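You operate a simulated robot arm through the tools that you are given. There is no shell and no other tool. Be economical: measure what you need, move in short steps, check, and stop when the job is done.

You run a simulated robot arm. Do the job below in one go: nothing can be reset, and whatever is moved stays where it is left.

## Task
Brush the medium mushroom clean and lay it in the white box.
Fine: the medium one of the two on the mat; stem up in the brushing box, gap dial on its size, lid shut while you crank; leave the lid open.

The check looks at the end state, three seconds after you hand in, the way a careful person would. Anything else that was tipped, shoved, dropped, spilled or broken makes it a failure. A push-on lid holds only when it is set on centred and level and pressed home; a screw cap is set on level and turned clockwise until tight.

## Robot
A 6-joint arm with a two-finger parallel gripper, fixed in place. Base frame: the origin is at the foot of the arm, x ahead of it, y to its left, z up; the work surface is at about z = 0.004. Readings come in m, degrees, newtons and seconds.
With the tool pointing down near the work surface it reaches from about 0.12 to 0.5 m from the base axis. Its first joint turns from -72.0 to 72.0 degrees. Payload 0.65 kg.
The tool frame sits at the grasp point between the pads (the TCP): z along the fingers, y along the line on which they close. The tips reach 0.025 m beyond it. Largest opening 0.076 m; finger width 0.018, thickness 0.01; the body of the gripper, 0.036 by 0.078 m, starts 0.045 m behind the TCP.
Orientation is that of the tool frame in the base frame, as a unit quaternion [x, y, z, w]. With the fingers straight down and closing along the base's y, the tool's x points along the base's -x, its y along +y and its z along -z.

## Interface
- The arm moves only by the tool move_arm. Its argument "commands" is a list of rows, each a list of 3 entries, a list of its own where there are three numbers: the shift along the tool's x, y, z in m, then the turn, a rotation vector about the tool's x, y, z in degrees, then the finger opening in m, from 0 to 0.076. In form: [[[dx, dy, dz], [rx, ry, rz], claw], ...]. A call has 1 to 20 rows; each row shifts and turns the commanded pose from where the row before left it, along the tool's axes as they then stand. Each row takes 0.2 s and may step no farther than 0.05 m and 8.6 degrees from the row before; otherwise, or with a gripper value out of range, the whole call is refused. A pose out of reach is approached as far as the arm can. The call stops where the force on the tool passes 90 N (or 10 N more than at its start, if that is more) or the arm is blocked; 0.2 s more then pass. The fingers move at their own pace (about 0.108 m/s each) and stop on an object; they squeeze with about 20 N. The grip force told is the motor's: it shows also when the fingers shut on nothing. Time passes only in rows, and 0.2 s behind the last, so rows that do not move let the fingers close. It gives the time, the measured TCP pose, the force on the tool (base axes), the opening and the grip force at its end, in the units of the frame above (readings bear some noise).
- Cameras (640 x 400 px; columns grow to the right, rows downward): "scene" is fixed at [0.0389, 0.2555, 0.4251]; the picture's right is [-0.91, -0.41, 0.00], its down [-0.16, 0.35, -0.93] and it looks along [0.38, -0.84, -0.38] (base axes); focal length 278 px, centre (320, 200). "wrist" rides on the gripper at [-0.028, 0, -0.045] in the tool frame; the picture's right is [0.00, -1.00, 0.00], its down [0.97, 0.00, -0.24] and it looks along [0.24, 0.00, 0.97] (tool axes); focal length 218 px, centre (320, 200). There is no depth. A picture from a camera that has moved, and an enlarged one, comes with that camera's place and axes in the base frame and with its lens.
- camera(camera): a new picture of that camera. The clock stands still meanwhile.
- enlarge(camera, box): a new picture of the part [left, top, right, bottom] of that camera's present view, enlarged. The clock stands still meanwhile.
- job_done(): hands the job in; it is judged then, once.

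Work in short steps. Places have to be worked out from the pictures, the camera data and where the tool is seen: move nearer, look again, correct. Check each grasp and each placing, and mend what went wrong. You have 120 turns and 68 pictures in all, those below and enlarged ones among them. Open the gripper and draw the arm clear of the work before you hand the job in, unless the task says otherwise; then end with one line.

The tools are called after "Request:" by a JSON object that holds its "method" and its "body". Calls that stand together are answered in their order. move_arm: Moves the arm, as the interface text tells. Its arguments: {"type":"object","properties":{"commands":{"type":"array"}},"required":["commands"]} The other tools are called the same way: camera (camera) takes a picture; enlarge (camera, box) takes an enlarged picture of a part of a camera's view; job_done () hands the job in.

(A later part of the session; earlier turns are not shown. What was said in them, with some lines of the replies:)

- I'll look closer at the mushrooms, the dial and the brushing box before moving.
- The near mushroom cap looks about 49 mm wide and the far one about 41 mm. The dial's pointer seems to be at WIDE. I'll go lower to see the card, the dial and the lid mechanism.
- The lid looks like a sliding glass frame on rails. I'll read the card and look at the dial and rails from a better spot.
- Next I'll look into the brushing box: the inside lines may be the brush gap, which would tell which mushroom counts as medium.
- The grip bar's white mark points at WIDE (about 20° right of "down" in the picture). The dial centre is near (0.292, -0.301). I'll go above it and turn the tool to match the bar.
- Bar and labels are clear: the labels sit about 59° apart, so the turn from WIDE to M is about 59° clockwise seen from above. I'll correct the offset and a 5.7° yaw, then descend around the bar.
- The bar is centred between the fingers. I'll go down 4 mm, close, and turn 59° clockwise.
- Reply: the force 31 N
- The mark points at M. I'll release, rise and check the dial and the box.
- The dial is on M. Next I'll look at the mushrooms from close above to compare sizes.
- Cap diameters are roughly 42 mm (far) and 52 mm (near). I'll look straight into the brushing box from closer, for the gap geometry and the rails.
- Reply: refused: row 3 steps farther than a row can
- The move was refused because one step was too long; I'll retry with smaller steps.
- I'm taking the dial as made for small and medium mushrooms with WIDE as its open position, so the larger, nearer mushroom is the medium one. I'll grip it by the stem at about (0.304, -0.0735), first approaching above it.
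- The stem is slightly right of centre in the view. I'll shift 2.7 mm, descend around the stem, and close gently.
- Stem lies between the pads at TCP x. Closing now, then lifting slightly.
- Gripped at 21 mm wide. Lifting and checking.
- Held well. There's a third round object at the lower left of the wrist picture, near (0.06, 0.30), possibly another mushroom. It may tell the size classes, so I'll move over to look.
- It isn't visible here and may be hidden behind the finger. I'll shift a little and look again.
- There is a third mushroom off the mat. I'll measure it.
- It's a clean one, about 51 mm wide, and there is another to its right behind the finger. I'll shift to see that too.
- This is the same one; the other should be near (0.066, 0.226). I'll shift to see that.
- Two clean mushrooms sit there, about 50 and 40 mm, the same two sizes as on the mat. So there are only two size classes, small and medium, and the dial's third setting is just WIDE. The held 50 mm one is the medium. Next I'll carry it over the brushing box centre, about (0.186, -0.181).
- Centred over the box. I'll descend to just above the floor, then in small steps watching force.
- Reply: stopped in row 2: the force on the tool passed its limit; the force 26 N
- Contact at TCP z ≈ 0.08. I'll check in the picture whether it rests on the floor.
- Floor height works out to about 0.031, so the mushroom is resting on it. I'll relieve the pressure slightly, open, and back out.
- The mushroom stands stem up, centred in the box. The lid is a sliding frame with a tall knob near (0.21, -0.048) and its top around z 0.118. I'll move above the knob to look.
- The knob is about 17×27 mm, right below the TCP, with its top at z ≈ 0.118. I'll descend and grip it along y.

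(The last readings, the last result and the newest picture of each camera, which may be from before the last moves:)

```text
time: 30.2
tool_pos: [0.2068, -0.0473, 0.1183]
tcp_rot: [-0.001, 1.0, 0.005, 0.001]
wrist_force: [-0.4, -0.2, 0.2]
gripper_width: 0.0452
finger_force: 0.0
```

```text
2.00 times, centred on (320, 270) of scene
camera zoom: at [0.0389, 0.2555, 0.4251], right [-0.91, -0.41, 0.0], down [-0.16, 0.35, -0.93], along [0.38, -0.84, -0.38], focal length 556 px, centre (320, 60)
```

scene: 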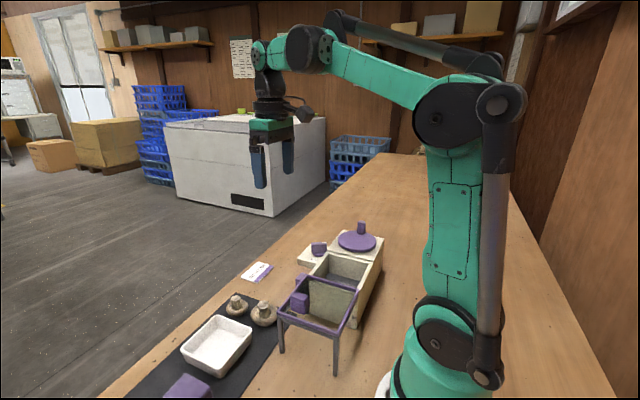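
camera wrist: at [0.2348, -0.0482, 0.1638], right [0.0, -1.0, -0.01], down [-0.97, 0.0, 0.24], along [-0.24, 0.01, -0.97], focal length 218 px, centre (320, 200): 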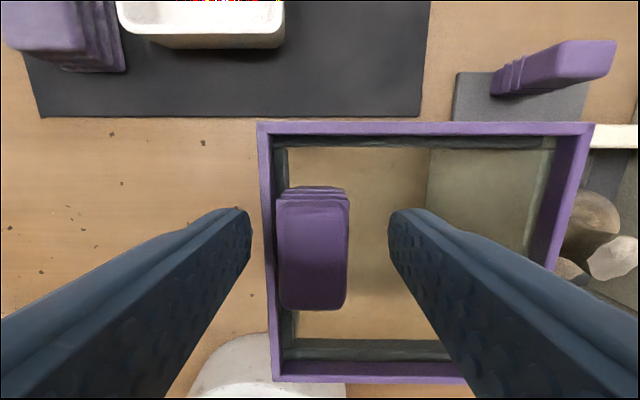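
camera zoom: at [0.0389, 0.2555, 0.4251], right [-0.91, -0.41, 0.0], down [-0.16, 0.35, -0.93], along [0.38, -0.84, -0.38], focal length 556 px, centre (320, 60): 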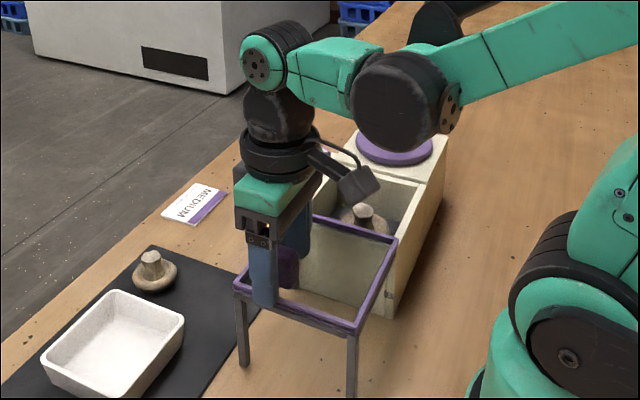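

The knob sits between the pads. I'll grip it.

Request:
{"method": "move_arm", "body": {"commands": [[[0, 0, 0.003], [0, 0, 0], 0.03], [[0, 0, 0], [0, 0, 0], 0.01], [[0, 0, 0], [0, 0, 0], 0.01], [[0, -0.01, 0], [0, 0, 0], 0.01], [[0, -0.01, 0], [0, 0, 0], 0.01], [[0, 0, 0], [0, 0, 0], 0.01]]}}

Request:
{"method": "camera", "body": {"camera": "wrist"}}

```text
time: 31.6
tool_pos: [0.208, -0.0669, 0.1163]
tcp_rot: [0.0, 1.0, 0.005, -0.001]
wrist_force: [-23.4, 0.2, 64.9]
gripper_width: 0.0198
finger_force: 5.9
```

```text
24 pictures are left
camera wrist: at [0.235, -0.0675, 0.1612], right [0.0, -1.0, -0.01], down [-0.97, 0.0, 0.24], along [-0.24, 0.01, -0.97], focal length 218 px, centre (320, 200)
```

wrist: 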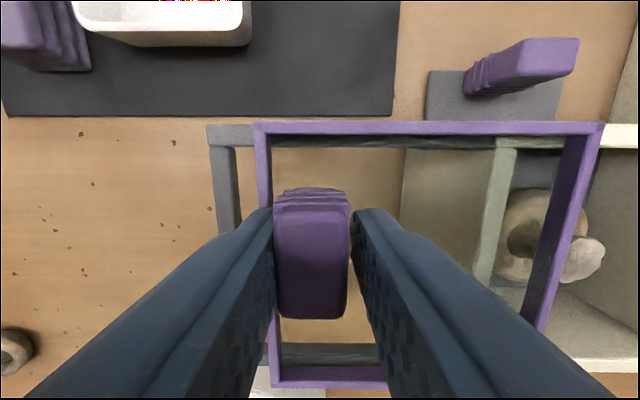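

The lid slides, confirming the mechanism, but I'm pressing down with 65 N. I'll rise 2.5 mm and continue.

Request:
{"method": "move_arm", "body": {"commands": [[[0, 0, -0.0025], [0, 0, 0], 0.01], [[0, 0, 0], [0, 0, 0], 0.01]]}}

```text
time: 32.2
tool_pos: [0.2093, -0.0665, 0.1183]
tcp_rot: [0.0, 1.0, 0.005, 0.002]
wrist_force: [11.3, 2.0, -24.5]
gripper_width: 0.0159
finger_force: 35.2
```

Request:
{"method": "move_arm", "body": {"commands": [[[0, 0, 0.0007], [0, 0, 0], 0.01], [[0, -0.012, 0], [0, 0, 0], 0.01], [[0, -0.012, 0], [0, 0, 0], 0.01], [[0, -0.012, 0], [0, 0, 0], 0.01], [[0, -0.012, 0], [0, 0, 0], 0.01], [[0, -0.012, 0], [0, 0, 0], 0.01], [[0, -0.006, 0], [0, 0, 0], 0.01], [[0, 0, 0], [0, 0, 0], 0.01]]}}

Request:
{"method": "camera", "body": {"camera": "wrist"}}

```text
time: 34.0
tool_pos: [0.2074, -0.1345, 0.116]
tcp_rot: [-0.001, 1.0, 0.005, 0.001]
wrist_force: [3.3, 0.4, 33.7]
gripper_width: 0.0161
finger_force: 34.7
```

```text
23 pictures are left
camera wrist: at [0.2347, -0.1337, 0.1614], right [0.0, -1.0, -0.01], down [-0.97, 0.0, 0.24], along [-0.24, 0.01, -0.97], focal length 218 px, centre (320, 200)
```

wrist: 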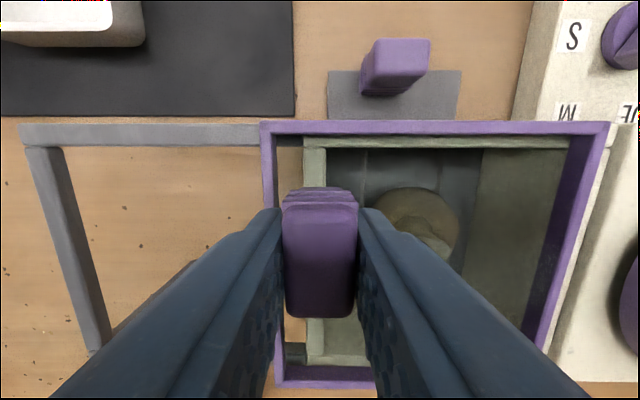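

The lid has about 14–18 mm to go (it still shows a gap at the box's left rim). Continuing in small steps.

Request:
{"method": "move_arm", "body": {"commands": [[[0, -0.005, -0.0008], [0, 0, 0], 0.01], [[0, -0.005, 0], [0, 0, 0], 0.01], [[0, -0.003, 0], [0, 0, 0], 0.01], [[0, -0.003, 0], [0, 0, 0], 0.01], [[0, 0, 0], [0, 0, 0], 0.01]]}}

Request:
{"method": "camera", "body": {"camera": "wrist"}}

```text
time: 35.2
tool_pos: [0.2071, -0.1479, 0.1169]
tcp_rot: [-0.002, 1.0, 0.011, 0.0]
wrist_force: [-7.2, 52.6, 14.4]
gripper_width: 0.0163
finger_force: 34.9
```

```text
22 pictures are left
camera wrist: at [0.2346, -0.1478, 0.1623], right [0.0, -1.0, -0.02], down [-0.97, -0.01, 0.24], along [-0.24, 0.02, -0.97], focal length 218 px, centre (320, 200)
```

wrist: 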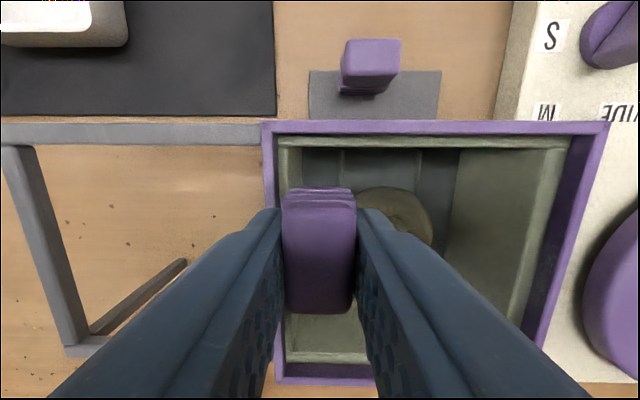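

A 52 N resistance at y = -0.148 and the frame lies squarely over the box: the lid is shut. I'll release and rise, then check.

Request:
{"method": "move_arm", "body": {"commands": [[[0, 0.0015, 0], [0, 0, 0], 0.01], [[0, 0, 0], [0, 0, 0], 0.04], [[0, 0, 0], [0, 0, 0], 0.045], [[0, 0, -0.04], [0, 0, 0], 0.045], [[0, 0, -0.04], [0, 0, 0], 0.045], [[0.02, -0.04, 0], [0, 0, 0], 0.06], [[0.01, -0.04, 0], [0, 0, 0], 0.06], [[0, -0.03, 0], [0, 0, 0], 0.06], [[0, 0, 0], [0, 0, 0], 0.06]]}}

Request:
{"method": "camera", "body": {"camera": "wrist"}}

```text
time: 37.2
tool_pos: [0.1784, -0.2588, 0.1946]
tcp_rot: [-0.001, 1.0, 0.006, 0.001]
wrist_force: [0.1, 0.4, 0.2]
gripper_width: 0.06
finger_force: 0.0
```

```text
21 pictures are left
camera wrist: at [0.2056, -0.2584, 0.2397], right [0.0, -1.0, -0.01], down [-0.97, 0.0, 0.24], along [-0.24, 0.01, -0.97], focal length 218 px, centre (320, 200)
```

wrist: 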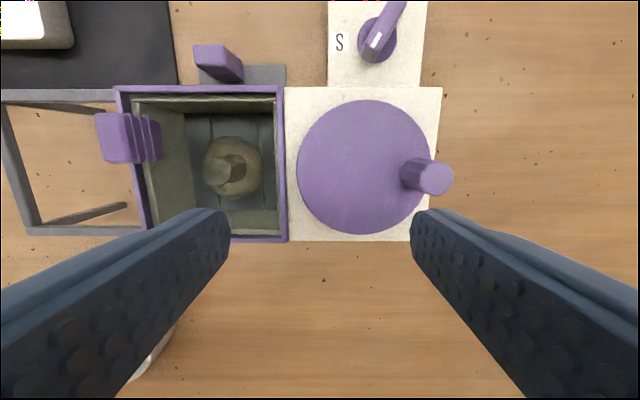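

The lid is shut. The crank's disc centre is near (0.188, -0.289), with the peg near (0.187, -0.321) and its top at z ≈ 0.124. I'll move above the peg and check alignment.

Request:
{"method": "move_arm", "body": {"commands": [[[-0.004, -0.03, 0], [0, 0, 0], 0.045], [[-0.0046, -0.032, 0.01], [0, 0, 0], 0.045], [[0, 0, 0.022], [0, 0, 0], 0.045], [[0, 0, 0], [0, 0, 0], 0.045]]}}

Request:
{"method": "camera", "body": {"camera": "wrist"}}

```text
time: 38.2
tool_pos: [0.1874, -0.3195, 0.1624]
tcp_rot: [-0.002, 1.0, 0.005, 0.001]
wrist_force: [0.4, -0.3, 0.1]
gripper_width: 0.0451
finger_force: 0.0
```

```text
20 pictures are left
camera wrist: at [0.2146, -0.321, 0.2081], right [0.0, -1.0, -0.01], down [-0.97, 0.0, 0.24], along [-0.24, 0.01, -0.97], focal length 218 px, centre (320, 200)
```

wrist: 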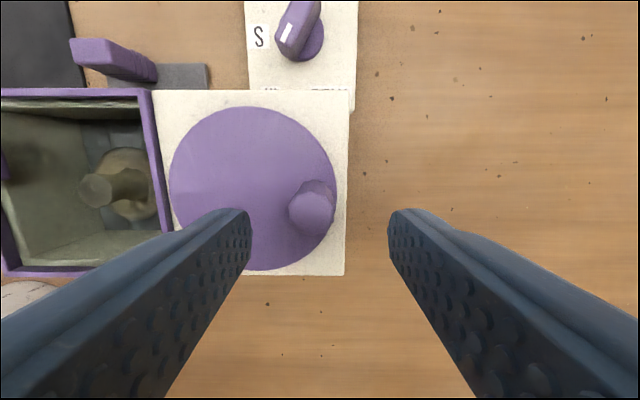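

The peg is aligned within 2 mm. I'll descend and grip it lightly, keeping the tips just above the disc.

Request:
{"method": "move_arm", "body": {"commands": [[[0, 0.001, 0.02], [0, 0, 0], 0.045], [[0, 0, 0.016], [0, 0, 0], 0.045], [[0, 0, 0], [0, 0, 0], 0.03], [[0, 0, 0], [0, 0, 0], 0.008], [[0, 0, 0], [0, 0, 0], 0.008], [[0, 0, 0], [0, 0, 0], 0.008]]}}

Request:
{"method": "camera", "body": {"camera": "wrist"}}

```text
time: 39.6
tool_pos: [0.1872, -0.3205, 0.127]
tcp_rot: [-0.001, 1.0, 0.006, 0.001]
wrist_force: [0.9, 17.6, -7.6]
gripper_width: 0.0216
finger_force: 9.1
```

```text
19 pictures are left
camera wrist: at [0.2148, -0.3197, 0.1717], right [0.0, -1.0, -0.01], down [-0.97, -0.01, 0.24], along [-0.24, 0.01, -0.97], focal length 218 px, centre (320, 200)
```

wrist: 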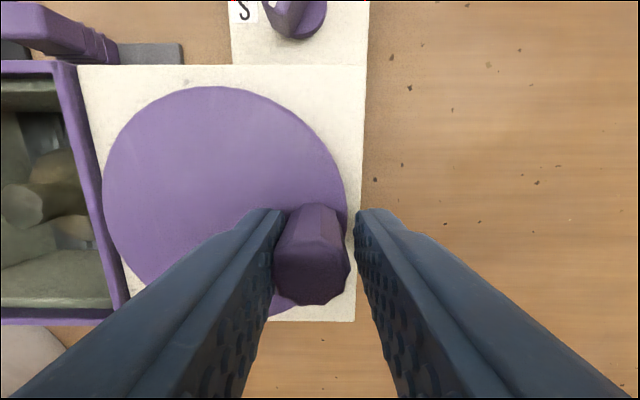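

The left finger is touching and the peg sits about 2 mm toward +y. I'll shift that way and let the grip settle.

Request:
{"method": "move_arm", "body": {"commands": [[[0, 0.0015, 0], [0, 0, 0], 0.008], [[0, 0, 0], [0, 0, 0], 0.008], [[0, 0, 0], [0, 0, 0], 0.008]]}}

```text
time: 40.4
tool_pos: [0.1874, -0.3181, 0.1263]
tcp_rot: [-0.001, 1.0, 0.005, 0.001]
wrist_force: [1.4, 13.0, -5.2]
gripper_width: 0.0191
finger_force: 6.9
```

Gripped at 19 mm. I'll test a 45° clockwise arc with an assumed radius of 0.032 m and watch the forces.

Request:
{"method": "move_arm", "body": {"commands": [[[0.0122, 0.0024, 0], [0, 0, 0], 0.008], [[0.0104, 0.007, 0], [0, 0, 0], 0.008], [[0, 0, 0], [0, 0, 0], 0.008]]}}

Request:
{"method": "camera", "body": {"camera": "wrist"}}

```text
time: 41.2
tool_pos: [0.165, -0.3068, 0.1282]
tcp_rot: [-0.002, 1.0, 0.006, 0.002]
wrist_force: [23.0, 21.1, -5.1]
gripper_width: 0.0174
finger_force: 36.2
```

```text
18 pictures are left
camera wrist: at [0.1919, -0.3072, 0.1727], right [0.0, -1.0, -0.01], down [-0.97, -0.01, 0.24], along [-0.24, 0.01, -0.97], focal length 218 px, centre (320, 200)
```

wrist: 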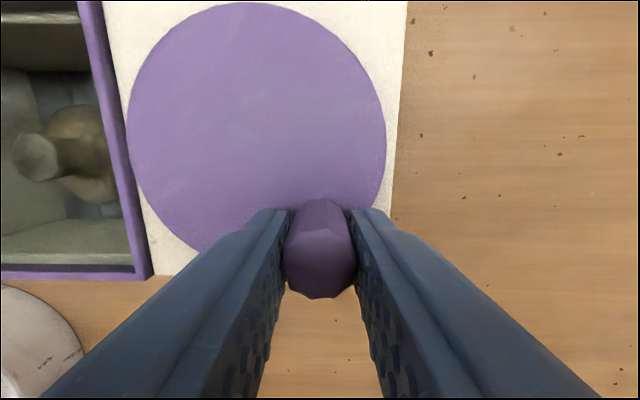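

The pull is toward the centre, so the true radius is nearer 0.030 and the centre about (0.188, -0.2875). I'll correct and continue to the 180° point.

Request:
{"method": "move_arm", "body": {"commands": [[[0.0047, 0.0098, 0], [0, 0, 0], 0.008], [[0.0023, 0.0115, 0], [0, 0, 0], 0.008], [[-0.0023, 0.0115, 0], [0, 0, 0], 0.008], [[-0.0065, 0.0097, 0], [0, 0, 0], 0.008], [[-0.0097, 0.0065, 0], [0, 0, 0], 0.008], [[-0.0115, 0.0023, 0], [0, 0, 0], 0.008], [[0, 0, 0], [0, 0, 0], 0.008]]}}

```text
time: 42.8
tool_pos: [0.1864, -0.253, 0.1285]
tcp_rot: [-0.003, 1.0, 0.011, 0.0]
wrist_force: [-2.3, 56.1, -30.8]
gripper_width: 0.0181
finger_force: 36.2
```

The peg is slightly farther out than commanded: the radius is about 0.0325 with the centre y near -0.2855. I'll correct and do the next quarter turn.

Request:
{"method": "move_arm", "body": {"commands": [[[-0.0122, 0.0009, 0], [0, 0, 0], 0.008], [[-0.0104, -0.007, 0], [0, 0, 0], 0.008], [[-0.007, -0.0104, 0], [0, 0, 0], 0.008], [[-0.0024, -0.0122, 0], [0, 0, 0], 0.008], [[0, 0, 0], [0, 0, 0], 0.008]]}}

```text
time: 44.0
tool_pos: [0.2175, -0.2862, 0.1272]
tcp_rot: [0.0, 1.0, 0.005, -0.002]
wrist_force: [-30.0, -1.0, 9.5]
gripper_width: 0.0174
finger_force: 35.7
```

Slightly too far in +x there, so the radius is about 0.0315 with the centre at (0.1865, -0.2857). I'll finish this turn and continue into the second.

Request:
{"method": "move_arm", "body": {"commands": [[[0.0039, -0.0121, 0], [0, 0, 0], 0.008], [[0.0068, -0.0102, 0], [0, 0, 0], 0.008], [[0.0102, -0.0068, 0], [0, 0, 0], 0.008], [[0.0121, -0.0024, 0], [0, 0, 0], 0.008], [[0, 0, 0], [0, 0, 0], 0.008]]}}

Request:
{"method": "camera", "body": {"camera": "wrist"}}

```text
time: 45.2
tool_pos: [0.1871, -0.3168, 0.1255]
tcp_rot: [0.0, 1.0, 0.004, 0.002]
wrist_force: [0.5, -7.8, 29.6]
gripper_width: 0.0176
finger_force: 35.4
```

```text
17 pictures are left
camera wrist: at [0.2133, -0.3173, 0.1715], right [0.0, -1.0, -0.01], down [-0.97, 0.0, 0.24], along [-0.24, 0.01, -0.97], focal length 218 px, centre (320, 200)
```

wrist: 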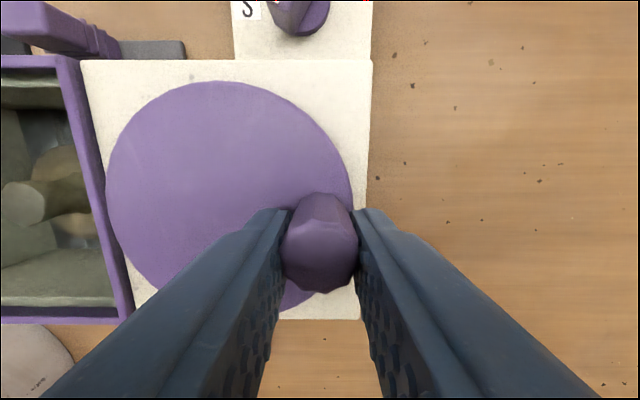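

One full turn is done with low forces. I'll make a second full turn on the same circle.

Request:
{"method": "move_arm", "body": {"commands": [[[0.0121, 0.0024, -0.0006], [0, 0, 0], 0.008], [[0.0102, 0.0068, 0], [0, 0, 0], 0.008], [[0.0068, 0.0102, 0], [0, 0, 0], 0.008], [[0.0024, 0.0121, 0], [0, 0, 0], 0.008], [[-0.0024, 0.0121, 0], [0, 0, 0], 0.008], [[-0.0068, 0.0102, 0], [0, 0, 0], 0.008], [[-0.0102, 0.0068, 0], [0, 0, 0], 0.008], [[-0.0121, 0.0024, 0], [0, 0, 0], 0.008], [[-0.0121, -0.0024, 0], [0, 0, 0], 0.008], [[-0.0102, -0.0068, 0], [0, 0, 0], 0.008], [[-0.0068, -0.0102, 0], [0, 0, 0], 0.008], [[-0.0024, -0.0121, 0], [0, 0, 0], 0.008], [[0.0024, -0.0121, 0], [0, 0, 0], 0.008], [[0.0068, -0.0102, 0], [0, 0, 0], 0.008], [[0.0102, -0.0068, 0], [0, 0, 0], 0.008], [[0.0121, -0.0024, 0], [0, 0, 0], 0.008], [[0, 0, 0], [0, 0, 0], 0.008]]}}

Request:
{"method": "enlarge", "body": {"camera": "scene", "box": [290, 220, 400, 330]}}

```text
time: 48.8
tool_pos: [0.1858, -0.316, 0.1281]
tcp_rot: [-0.001, 1.0, 0.004, 0.0]
wrist_force: [-0.3, -17.2, -19.1]
gripper_width: 0.0174
finger_force: 35.4
```

```text
3.64 times, centred on (345, 275) of scene
camera zoom: at [0.0389, 0.2554, 0.4252], right [-0.91, -0.41, 0.0], down [-0.16, 0.35, -0.93], along [0.38, -0.84, -0.38], focal length 1011 px, centre (229, -73)
```

zoom: 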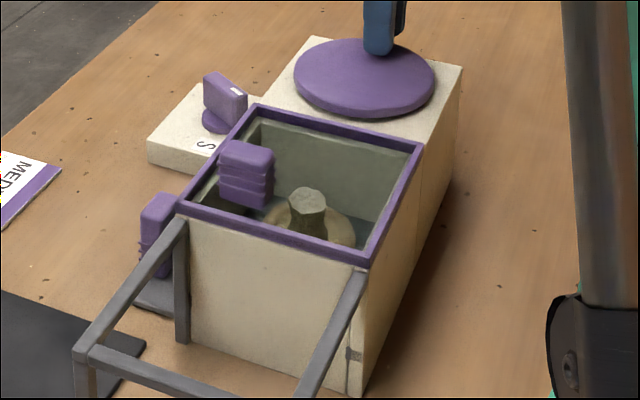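

Two turns are done and the cap already looks paler through the glass. I'll make a third turn, then look from above.

Request:
{"method": "move_arm", "body": {"commands": [[[0.0121, 0.0024, 0.0003], [0, 0, 0], 0.008], [[0.0102, 0.0068, 0], [0, 0, 0], 0.008], [[0.0068, 0.0102, 0], [0, 0, 0], 0.008], [[0.0024, 0.0121, 0], [0, 0, 0], 0.008], [[-0.0024, 0.0121, 0], [0, 0, 0], 0.008], [[-0.0068, 0.0102, 0], [0, 0, 0], 0.008], [[-0.0102, 0.0068, 0], [0, 0, 0], 0.008], [[-0.0121, 0.0024, 0], [0, 0, 0], 0.008], [[-0.0121, -0.0024, 0], [0, 0, 0], 0.008], [[-0.0102, -0.0068, 0], [0, 0, 0], 0.008], [[-0.0068, -0.0102, 0], [0, 0, 0], 0.008], [[-0.0024, -0.0121, 0], [0, 0, 0], 0.008], [[0.0024, -0.0121, 0], [0, 0, 0], 0.008], [[0.0068, -0.0102, 0], [0, 0, 0], 0.008], [[0.0102, -0.0068, 0], [0, 0, 0], 0.008], [[0.0121, -0.0024, 0], [0, 0, 0], 0.008], [[0, 0, 0], [0, 0, 0], 0.008]]}}

Request:
{"method": "move_arm", "body": {"commands": [[[0, 0, 0], [0, 0, 0], 0.04], [[0, 0, 0], [0, 0, 0], 0.045], [[0, 0, -0.04], [0, 0, 0], 0.045], [[0, 0, -0.03], [0, 0, 0], 0.06], [[0, 0.045, 0], [0, 0, 0], 0.06], [[0, 0.045, 0], [0, 0, 0], 0.06], [[0, 0.03, 0], [0, 0, 0], 0.06], [[0, 0, 0], [0, 0, 0], 0.06]]}}

Request:
{"method": "camera", "body": {"camera": "wrist"}}

```text
time: 52.4
tool_pos: [0.1847, -0.3171, 0.1277]
tcp_rot: [-0.001, 1.0, 0.004, 0.0]
wrist_force: [-0.8, -8.0, 31.8]
gripper_width: 0.0177
finger_force: 36.0
```

```text
time: 54.2
tool_pos: [0.1839, -0.1967, 0.1982]
tcp_rot: [-0.001, 1.0, 0.006, 0.001]
wrist_force: [-0.3, 0.0, -0.2]
gripper_width: 0.0598
finger_force: 0.2
```

```text
15 pictures are left
camera wrist: at [0.2124, -0.1974, 0.2434], right [0.0, -1.0, -0.01], down [-0.97, 0.0, 0.24], along [-0.24, 0.01, -0.97], focal length 218 px, centre (320, 200)
```

wrist: 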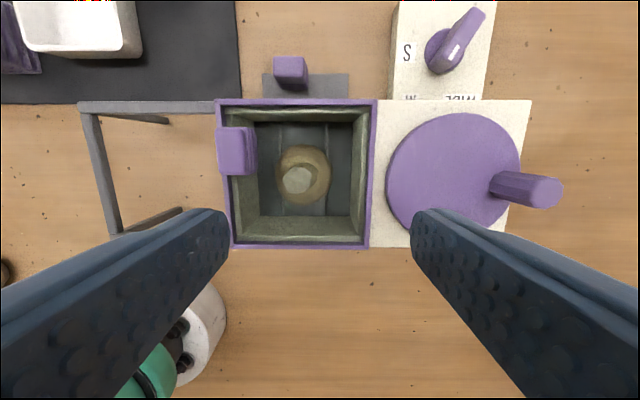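

Request:
{"method": "enlarge", "body": {"camera": "wrist", "box": [220, 95, 380, 255]}}

```text
2.50 times, centred on (300, 175) of wrist
camera zoom: at [0.2124, -0.1974, 0.2434], right [0.0, -1.0, -0.01], down [-0.97, 0.0, 0.24], along [-0.24, 0.01, -0.97], focal length 546 px, centre (370, 262)
```

zoom: 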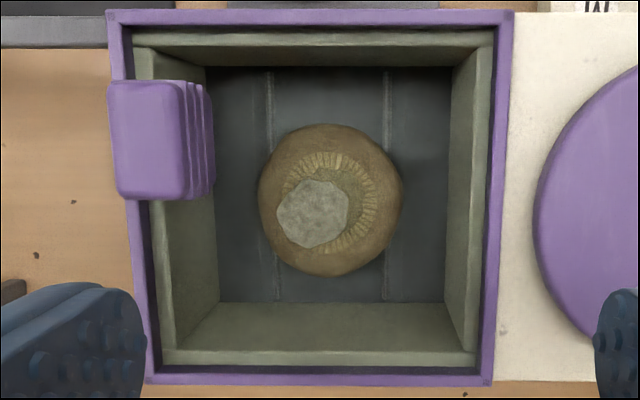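

Through the tinted glass the cap still looks brownish, so I can't tell that it is clean. I'll go back and crank more before judging.

Request:
{"method": "move_arm", "body": {"commands": [[[0, -0.045, 0], [0, 0, 0], 0.06], [[0, -0.045, 0], [0, 0, 0], 0.05], [[-0.001, -0.03, 0], [0, 0, 0], 0.045], [[0, 0, 0.04], [0, 0, 0], 0.045], [[0, 0, 0.03], [0, 0, 0], 0.045], [[0, 0, 0], [0, 0, 0], 0.03], [[0, 0, 0], [0, 0, 0], 0.008], [[0, 0, 0], [0, 0, 0], 0.008], [[0, 0, 0], [0, 0, 0], 0.008]]}}

```text
time: 56.2
tool_pos: [0.1881, -0.3169, 0.1267]
tcp_rot: [-0.001, 1.0, 0.007, 0.0]
wrist_force: [0.8, 25.1, -26.6]
gripper_width: 0.0177
finger_force: 36.1
```

Peg gripped again. Fourth turn.

Request:
{"method": "move_arm", "body": {"commands": [[[0.0121, 0.0034, 0.0006], [0, 0, 0], 0.008], [[0.0102, 0.0068, 0], [0, 0, 0], 0.008], [[0.0068, 0.0102, 0], [0, 0, 0], 0.008], [[0.0024, 0.0121, 0], [0, 0, 0], 0.008], [[-0.0024, 0.0121, 0], [0, 0, 0], 0.008], [[-0.0068, 0.0102, 0], [0, 0, 0], 0.008], [[-0.0102, 0.0068, 0], [0, 0, 0], 0.008], [[-0.0121, 0.0024, 0], [0, 0, 0], 0.008], [[-0.0121, -0.0024, 0], [0, 0, 0], 0.008], [[-0.0102, -0.0068, 0], [0, 0, 0], 0.008], [[-0.0068, -0.0102, 0], [0, 0, 0], 0.008], [[-0.0024, -0.0121, 0], [0, 0, 0], 0.008], [[0.0024, -0.0121, 0], [0, 0, 0], 0.008], [[0.0068, -0.0102, 0], [0, 0, 0], 0.008], [[0.0102, -0.0068, 0], [0, 0, 0], 0.008], [[0.0121, -0.0024, 0], [0, 0, 0], 0.008], [[0, 0, 0], [0, 0, 0], 0.008]]}}

Request:
{"method": "move_arm", "body": {"commands": [[[0.0121, 0.0024, 0], [0, 0, 0], 0.008], [[0.0102, 0.0068, 0], [0, 0, 0], 0.008], [[0.0068, 0.0102, 0], [0, 0, 0], 0.008], [[0.0024, 0.0121, 0], [0, 0, 0], 0.008], [[-0.0024, 0.0121, 0], [0, 0, 0], 0.008], [[-0.0068, 0.0102, 0], [0, 0, 0], 0.008], [[-0.0102, 0.0068, 0], [0, 0, 0], 0.008], [[-0.0121, 0.0024, 0], [0, 0, 0], 0.008], [[-0.0121, -0.0024, 0], [0, 0, 0], 0.008], [[-0.0102, -0.0068, 0], [0, 0, 0], 0.008], [[-0.0068, -0.0102, 0], [0, 0, 0], 0.008], [[-0.0024, -0.0121, 0], [0, 0, 0], 0.008], [[0.0024, -0.0121, 0], [0, 0, 0], 0.008], [[0.0068, -0.0102, 0], [0, 0, 0], 0.008], [[0.0102, -0.0068, 0], [0, 0, 0], 0.008], [[0.0121, -0.0024, 0], [0, 0, 0], 0.008], [[0, 0, 0], [0, 0, 0], 0.008]]}}

Request:
{"method": "enlarge", "body": {"camera": "scene", "box": [310, 250, 380, 300]}}

```text
time: 59.8
tool_pos: [0.1872, -0.3168, 0.1279]
tcp_rot: [0.001, 1.0, 0.003, -0.001]
wrist_force: [-0.4, -31.5, -1.3]
gripper_width: 0.0175
finger_force: 35.6
```

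```text
time: 63.4
tool_pos: [0.1863, -0.3167, 0.1286]
tcp_rot: [0.0, 1.0, 0.005, -0.001]
wrist_force: [-0.7, -20.1, -24.9]
gripper_width: 0.0171
finger_force: 35.2
```

```text
8.00 times, centred on (345, 275) of scene
camera zoom: at [0.039, 0.2554, 0.4252], right [-0.91, -0.41, 0.0], down [-0.16, 0.35, -0.93], along [0.38, -0.84, -0.38], focal length 2225 px, centre (120, -400)
```

zoom: 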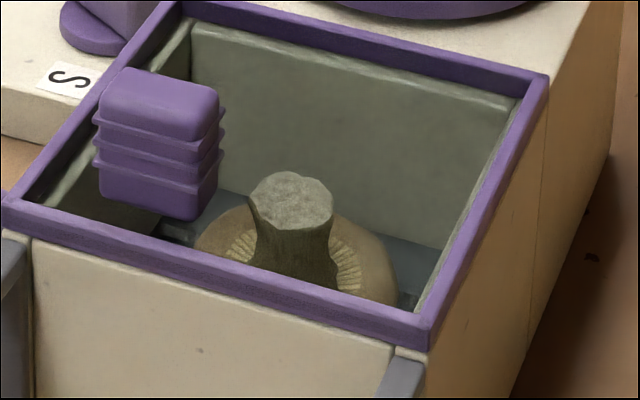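

I can't judge the colour through the glass after five turns. I'll open the lid to inspect: release the peg and go back to the lid knob at (0.207, -0.1465).

Request:
{"method": "move_arm", "body": {"commands": [[[0, 0, 0], [0, 0, 0], 0.04], [[0, 0, 0], [0, 0, 0], 0.045], [[0, 0, -0.04], [0, 0, 0], 0.045], [[0, 0, -0.03], [0, 0, 0], 0.045], [[-0.01, 0.045, 0], [0, 0, 0], 0.045], [[-0.0108, 0.045, 0], [0, 0, 0], 0.045], [[0, 0.045, 0], [0, 0, 0], 0.045], [[0, 0.035, 0], [0, 0, 0], 0.045], [[0, 0, 0.035], [0, 0, 0], 0.045], [[0, 0, 0], [0, 0, 0], 0.045]]}}

Request:
{"method": "camera", "body": {"camera": "wrist"}}

```text
time: 65.6
tool_pos: [0.2064, -0.1463, 0.162]
tcp_rot: [0.0, 1.0, 0.005, 0.001]
wrist_force: [-1.1, 0.6, 0.0]
gripper_width: 0.0451
finger_force: 0.1
```

```text
12 pictures are left
camera wrist: at [0.2333, -0.146, 0.2077], right [0.0, -1.0, -0.01], down [-0.97, 0.0, 0.24], along [-0.24, 0.01, -0.97], focal length 218 px, centre (320, 200)
```

wrist: 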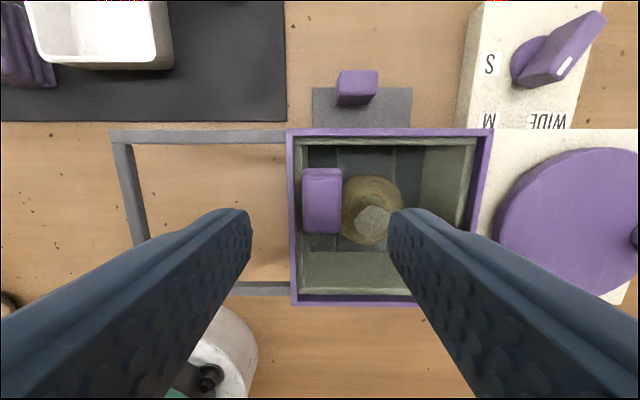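

The knob is centred below. I'll descend, grip and slide the lid open by about 0.099.

Request:
{"method": "move_arm", "body": {"commands": [[[0, 0, 0.03], [0, 0, 0], 0.045], [[0, 0, 0.0143], [0, 0, 0], 0.045], [[0, 0, 0], [0, 0, 0], 0.03], [[0, 0, 0], [0, 0, 0], 0.01], [[0, 0, 0], [0, 0, 0], 0.01], [[0, 0.006, 0], [0, 0, 0], 0.01], [[0, 0.012, 0], [0, 0, 0], 0.01], [[0, 0.012, 0], [0, 0, 0], 0.01], [[0, 0.012, 0], [0, 0, 0], 0.01], [[0, 0.012, 0], [0, 0, 0], 0.01], [[0, 0.012, 0], [0, 0, 0], 0.01], [[0, 0.012, 0], [0, 0, 0], 0.01], [[0, 0.012, 0], [0, 0, 0], 0.01], [[0, 0.006, 0], [0, 0, 0], 0.01], [[0, 0, 0], [0, 0, 0], 0.01]]}}

```text
time: 68.8
tool_pos: [0.2086, -0.0493, 0.1208]
tcp_rot: [-0.001, 1.0, 0.006, 0.001]
wrist_force: [-10.3, 0.4, -13.0]
gripper_width: 0.0158
finger_force: 34.7
```

The lid is nearly back to its start position. I'll nudge it the last bit, release, and look into the box.

Request:
{"method": "move_arm", "body": {"commands": [[[0, 0.0015, 0], [0, 0, 0], 0.01], [[0, 0, 0], [0, 0, 0], 0.04], [[0, 0, 0], [0, 0, 0], 0.045], [[0, 0, -0.04], [0, 0, 0], 0.045], [[0, 0, -0.025], [0, 0, 0], 0.045], [[0, -0.045, 0], [0, 0, 0], 0.045], [[0.01, -0.045, 0], [0, 0, 0], 0.05], [[0.012, -0.043, 0], [0, 0, 0], 0.05], [[0, 0, 0], [0, 0, 0], 0.05]]}}

Request:
{"method": "camera", "body": {"camera": "wrist"}}

```text
time: 70.8
tool_pos: [0.1835, -0.1839, 0.1837]
tcp_rot: [-0.001, 1.0, 0.005, 0.0]
wrist_force: [-0.7, 0.2, -0.3]
gripper_width: 0.0499
finger_force: 0.1
```

```text
11 pictures are left
camera wrist: at [0.2117, -0.1844, 0.2289], right [0.0, -1.0, -0.01], down [-0.97, -0.01, 0.24], along [-0.24, 0.01, -0.97], focal length 218 px, centre (320, 200)
```

wrist: 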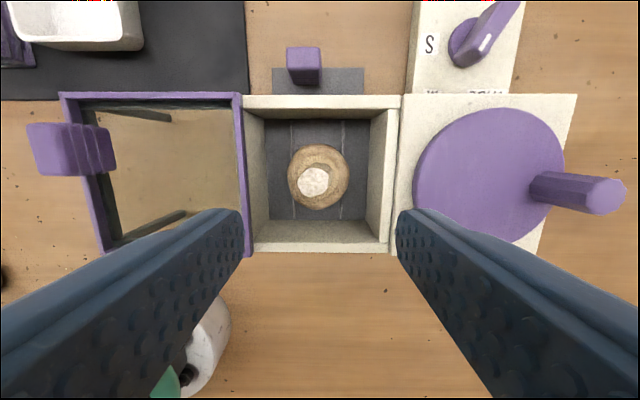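

Request:
{"method": "enlarge", "body": {"camera": "wrist", "box": [260, 110, 380, 230]}}

```text
3.33 times, centred on (320, 170) of wrist
camera zoom: at [0.2117, -0.1844, 0.2289], right [0.0, -1.0, -0.01], down [-0.97, -0.01, 0.24], along [-0.24, 0.01, -0.97], focal length 728 px, centre (320, 300)
```

zoom: 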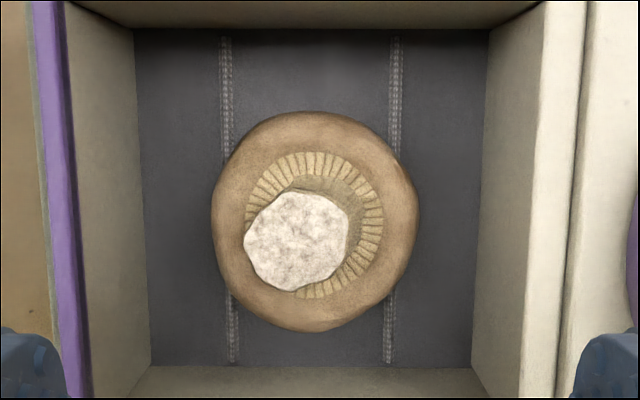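

The mushroom is now clean: a white stem and an even tan cap, without the grey dirt. It is intact and the lid is open. I'll regrip the stem at about (0.187, -0.1795, 0.080).

Request:
{"method": "move_arm", "body": {"commands": [[[-0.0033, 0.004, 0.03], [0, 0, 0], 0.045], [[0, 0, 0.04], [0, 0, 0], 0.045], [[0, 0, 0.02], [0, 0, 0], 0.045], [[0, 0, 0.013], [0, 0, 0], 0.045], [[0, 0, 0], [0, 0, 0], 0.045]]}}

Request:
{"method": "camera", "body": {"camera": "wrist"}}

```text
time: 72.0
tool_pos: [0.1895, -0.1776, 0.0816]
tcp_rot: [-0.001, 1.0, 0.005, 0.001]
wrist_force: [-0.7, 0.4, -0.2]
gripper_width: 0.0451
finger_force: 0.1
```

```text
9 pictures are left
camera wrist: at [0.2165, -0.1774, 0.128], right [0.0, -1.0, -0.01], down [-0.97, 0.0, 0.24], along [-0.24, 0.01, -0.97], focal length 218 px, centre (320, 200)
```

wrist: 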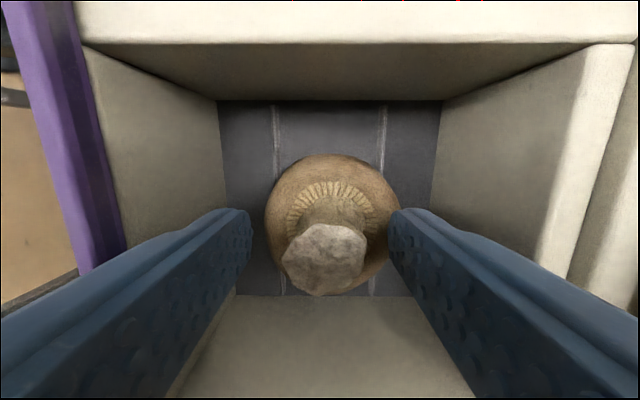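

The stem is between the pads. Close and lift.

Request:
{"method": "move_arm", "body": {"commands": [[[0.001, -0.001, 0.001], [0, 0, 0], 0.03], [[0, 0, 0], [0, 0, 0], 0.005], [[0, 0, 0], [0, 0, 0], 0.005], [[0, 0, 0], [0, 0, 0], 0.005], [[0, 0, -0.02], [0, 0, 0], 0.005], [[0, 0, -0.03], [0, 0, 0], 0.005], [[0, 0, -0.04], [0, 0, 0], 0.005], [[0, 0, -0.03], [0, 0, 0], 0.005], [[0, 0, 0], [0, 0, 0], 0.005]]}}

Request:
{"method": "camera", "body": {"camera": "wrist"}}

```text
time: 74.0
tool_pos: [0.1882, -0.1795, 0.1999]
tcp_rot: [-0.001, 1.0, 0.005, 0.001]
wrist_force: [0.1, -0.2, -0.3]
gripper_width: 0.0198
finger_force: 11.9
```

```text
8 pictures are left
camera wrist: at [0.2146, -0.1794, 0.2456], right [0.0, -1.0, -0.01], down [-0.97, 0.0, 0.24], along [-0.24, 0.01, -0.97], focal length 218 px, centre (320, 200)
```

wrist: 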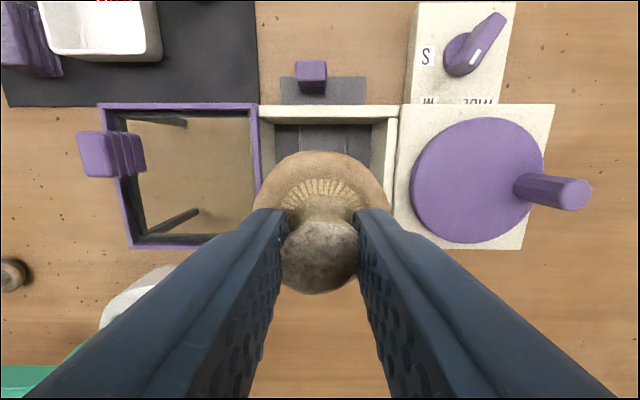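

Held. I'll carry it above the white box centre, about (0.338, 0.027).

Request:
{"method": "move_arm", "body": {"commands": [[[-0.025, 0.0344, 0], [0, 0, 0], 0.005], [[-0.025, 0.0344, 0], [0, 0, 0], 0.005], [[-0.025, 0.0344, 0], [0, 0, 0], 0.005], [[-0.025, 0.0344, 0], [0, 0, 0], 0.005], [[-0.025, 0.0344, 0], [0, 0, 0], 0.005], [[-0.025, 0.0344, 0], [0, 0, 0], 0.005], [[0, 0, 0.03], [0, 0, 0], 0.005], [[0, 0, 0.03], [0, 0, 0], 0.005], [[0, 0, 0], [0, 0, 0], 0.005]]}}

Request:
{"method": "camera", "body": {"camera": "wrist"}}

```text
time: 76.0
tool_pos: [0.3375, 0.0296, 0.1414]
tcp_rot: [-0.001, 1.0, 0.005, 0.002]
wrist_force: [0.0, -0.2, 0.5]
gripper_width: 0.0198
finger_force: 12.3
```

```text
7 pictures are left
camera wrist: at [0.3652, 0.0287, 0.1859], right [0.0, -1.0, -0.01], down [-0.97, 0.0, 0.24], along [-0.24, 0.01, -0.97], focal length 218 px, centre (320, 200)
```

wrist: 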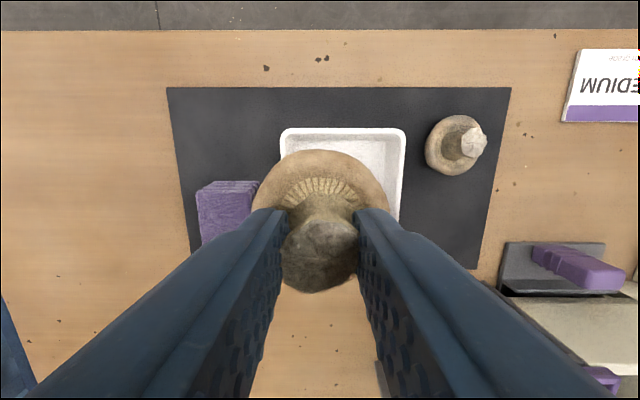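

Using the rim's height, the box centre is really about (0.334, 0.0155). I'll shift there and descend partway.

Request:
{"method": "move_arm", "body": {"commands": [[[0.0035, -0.014, 0], [0, 0, 0], 0.005], [[0, 0, 0.03], [0, 0, 0], 0.005], [[0, 0, 0.025], [0, 0, 0], 0.005], [[0, 0, 0], [0, 0, 0], 0.005]]}}

Request:
{"method": "camera", "body": {"camera": "wrist"}}

```text
time: 77.0
tool_pos: [0.3343, 0.0131, 0.0866]
tcp_rot: [-0.001, 1.0, 0.005, 0.001]
wrist_force: [0.3, -0.2, 0.6]
gripper_width: 0.0197
finger_force: 12.3
```

```text
6 pictures are left
camera wrist: at [0.3612, 0.0136, 0.1318], right [0.0, -1.0, -0.01], down [-0.97, 0.0, 0.24], along [-0.24, 0.01, -0.97], focal length 218 px, centre (320, 200)
```

wrist: 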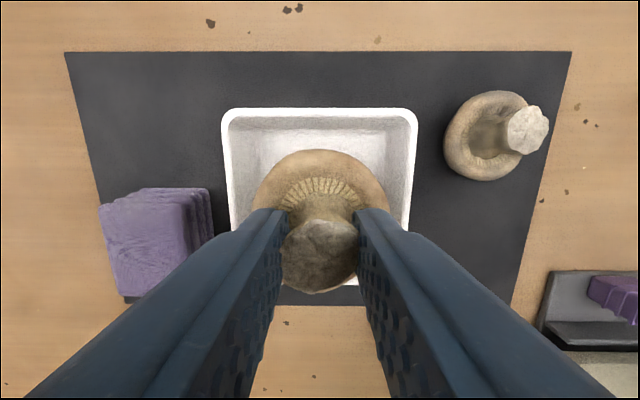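

Well centred. I'll descend slowly until contact.

Request:
{"method": "move_arm", "body": {"commands": [[[0, 0, 0.015], [0, 0, 0], 0.005], [[0, 0, 0.006], [0, 0, 0], 0.005], [[0, 0, 0.003], [0, 0, 0], 0.005], [[0, 0, 0], [0, 0, 0], 0.005]]}}

```text
time: 78.0
tool_pos: [0.3345, 0.0153, 0.0641]
tcp_rot: [-0.001, 1.0, 0.005, 0.002]
wrist_force: [-0.4, -0.1, 0.3]
gripper_width: 0.0198
finger_force: 12.0
```

Request:
{"method": "move_arm", "body": {"commands": [[[0, 0, 0.003], [0, 0, 0], 0.005], [[0, 0, 0.0015], [0, 0, 0], 0.005], [[0, 0, 0.0015], [0, 0, 0], 0.005], [[0, 0, 0], [0, 0, 0], 0.005]]}}

```text
time: 79.0
tool_pos: [0.3341, 0.0149, 0.0579]
tcp_rot: [-0.001, 1.0, 0.005, 0.001]
wrist_force: [0.5, 0.2, 0.7]
gripper_width: 0.0195
finger_force: 12.0
```

No contact yet; I'll continue in 1 mm steps.

Request:
{"method": "move_arm", "body": {"commands": [[[0, 0, 0.001], [0, 0, 0], 0.005], [[0, 0, 0.001], [0, 0, 0], 0.005], [[0, 0, 0], [0, 0, 0], 0.005]]}}

```text
time: 79.8
tool_pos: [0.3347, 0.0159, 0.0554]
tcp_rot: [-0.002, 1.0, 0.006, 0.001]
wrist_force: [0.9, 3.9, 17.8]
gripper_width: 0.0201
finger_force: 12.2
```

Contact (18 N) at z 0.055. I'll open and back straight up, then check.

Request:
{"method": "move_arm", "body": {"commands": [[[0, 0, -0.0006], [0, 0, 0], 0.005], [[0, 0, 0], [0, 0, 0], 0.03], [[0, 0, 0], [0, 0, 0], 0.042], [[0, 0, -0.03], [0, 0, 0], 0.042], [[0, 0, -0.04], [0, 0, 0], 0.042], [[0, 0, -0.04], [0, 0, 0], 0.042], [[0, 0, -0.04], [0, 0, 0], 0.042], [[0, 0, 0], [0, 0, 0], 0.042]]}}

Request:
{"method": "camera", "body": {"camera": "wrist"}}

Request:
{"method": "enlarge", "body": {"camera": "scene", "box": [160, 210, 400, 400]}}

```text
time: 81.6
tool_pos: [0.3366, 0.0126, 0.2073]
tcp_rot: [-0.001, 1.0, 0.005, 0.0]
wrist_force: [0.0, 0.3, -0.3]
gripper_width: 0.0419
finger_force: 0.1
```

```text
5 pictures are left
camera wrist: at [0.3631, 0.0121, 0.2537], right [0.0, -1.0, -0.01], down [-0.97, 0.0, 0.24], along [-0.24, 0.01, -0.97], focal length 218 px, centre (320, 200)
```

wrist: 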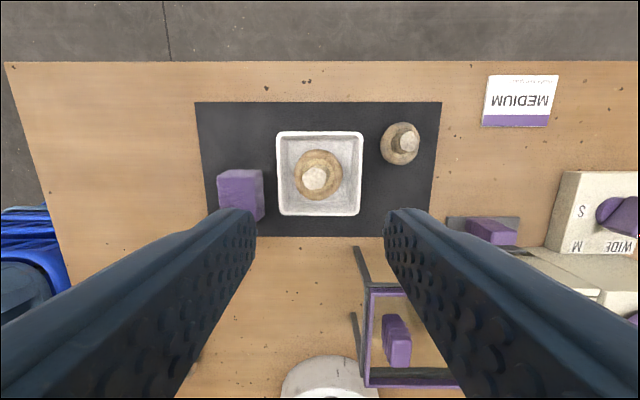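

```text
2.11 times, centred on (280, 305) of scene
camera zoom: at [0.0389, 0.2555, 0.4251], right [-0.91, -0.41, 0.0], down [-0.16, 0.35, -0.93], along [0.38, -0.84, -0.38], focal length 586 px, centre (404, -21)
```

zoom: 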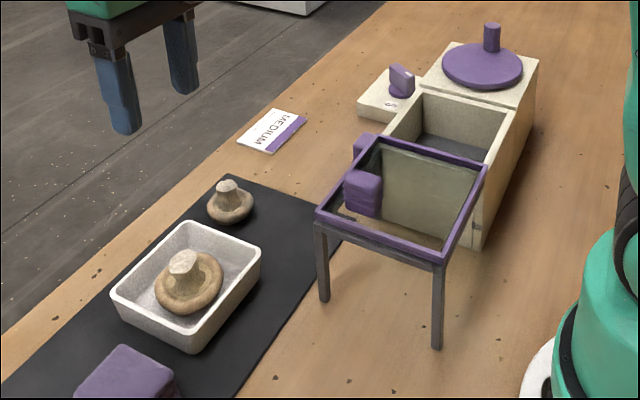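

The mushroom sits in the white box, stem up, and the lid is open. One close look at its cleanliness.

Request:
{"method": "enlarge", "body": {"camera": "wrist", "box": [270, 115, 430, 225]}}

Request:
{"method": "enlarge", "body": {"camera": "scene", "box": [200, 285, 290, 345]}}

```text
3.64 times, centred on (350, 170) of wrist
camera zoom: at [0.3631, 0.0121, 0.2537], right [0.0, -1.0, -0.01], down [-0.97, 0.0, 0.24], along [-0.24, 0.01, -0.97], focal length 794 px, centre (211, 309)
```

zoom: 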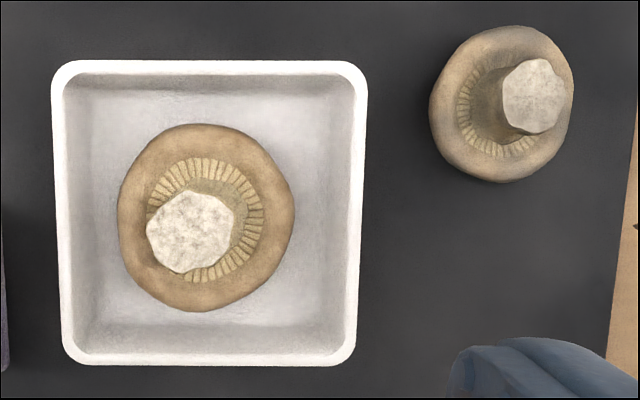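

```text
6.67 times, centred on (245, 315) of scene
camera zoom: at [0.0389, 0.2555, 0.4251], right [-0.91, -0.41, 0.0], down [-0.16, 0.35, -0.93], along [0.38, -0.84, -0.38], focal length 1854 px, centre (820, -567)
```

zoom: 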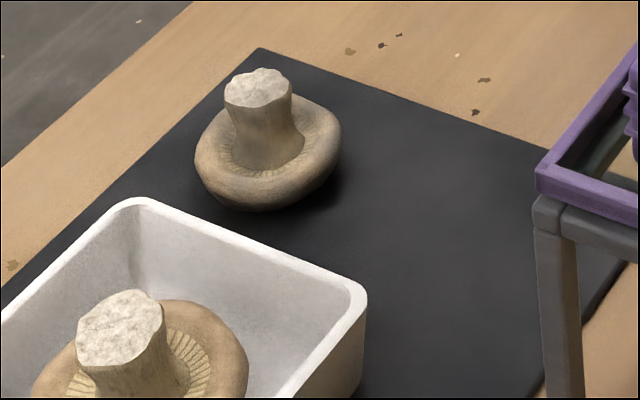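

The grey soil film still on the other mushroom is gone from this one, and nothing else was disturbed. I'll open fully and draw the arm clear.

Request:
{"method": "move_arm", "body": {"commands": [[[0, -0.03, -0.03], [0, 0, 0], 0.06], [[0, -0.03, -0.03], [0, 0, 0], 0.076], [[0, -0.03, -0.02], [0, 0, 0], 0.076], [[0, 0, 0], [0, 0, 0], 0.076]]}}

Request:
{"method": "job_done", "body": {}}

```text
time: 82.6
tool_pos: [0.3322, -0.0811, 0.2848]
tcp_rot: [-0.001, 1.0, 0.005, 0.001]
wrist_force: [-0.1, -0.1, -0.7]
gripper_width: 0.0758
finger_force: 0.1
```

```text
The job is handed in.
```

The larger mat mushroom, which I took to be the medium one, was brushed five turns with the dial on M and the lid shut, looks clean, and now lies stem up in the white box with the lid left open; nothing marked it as medium, I judged it from the two cap sizes (about 40 and 50 mm) and the dial's S/M/WIDE labels.
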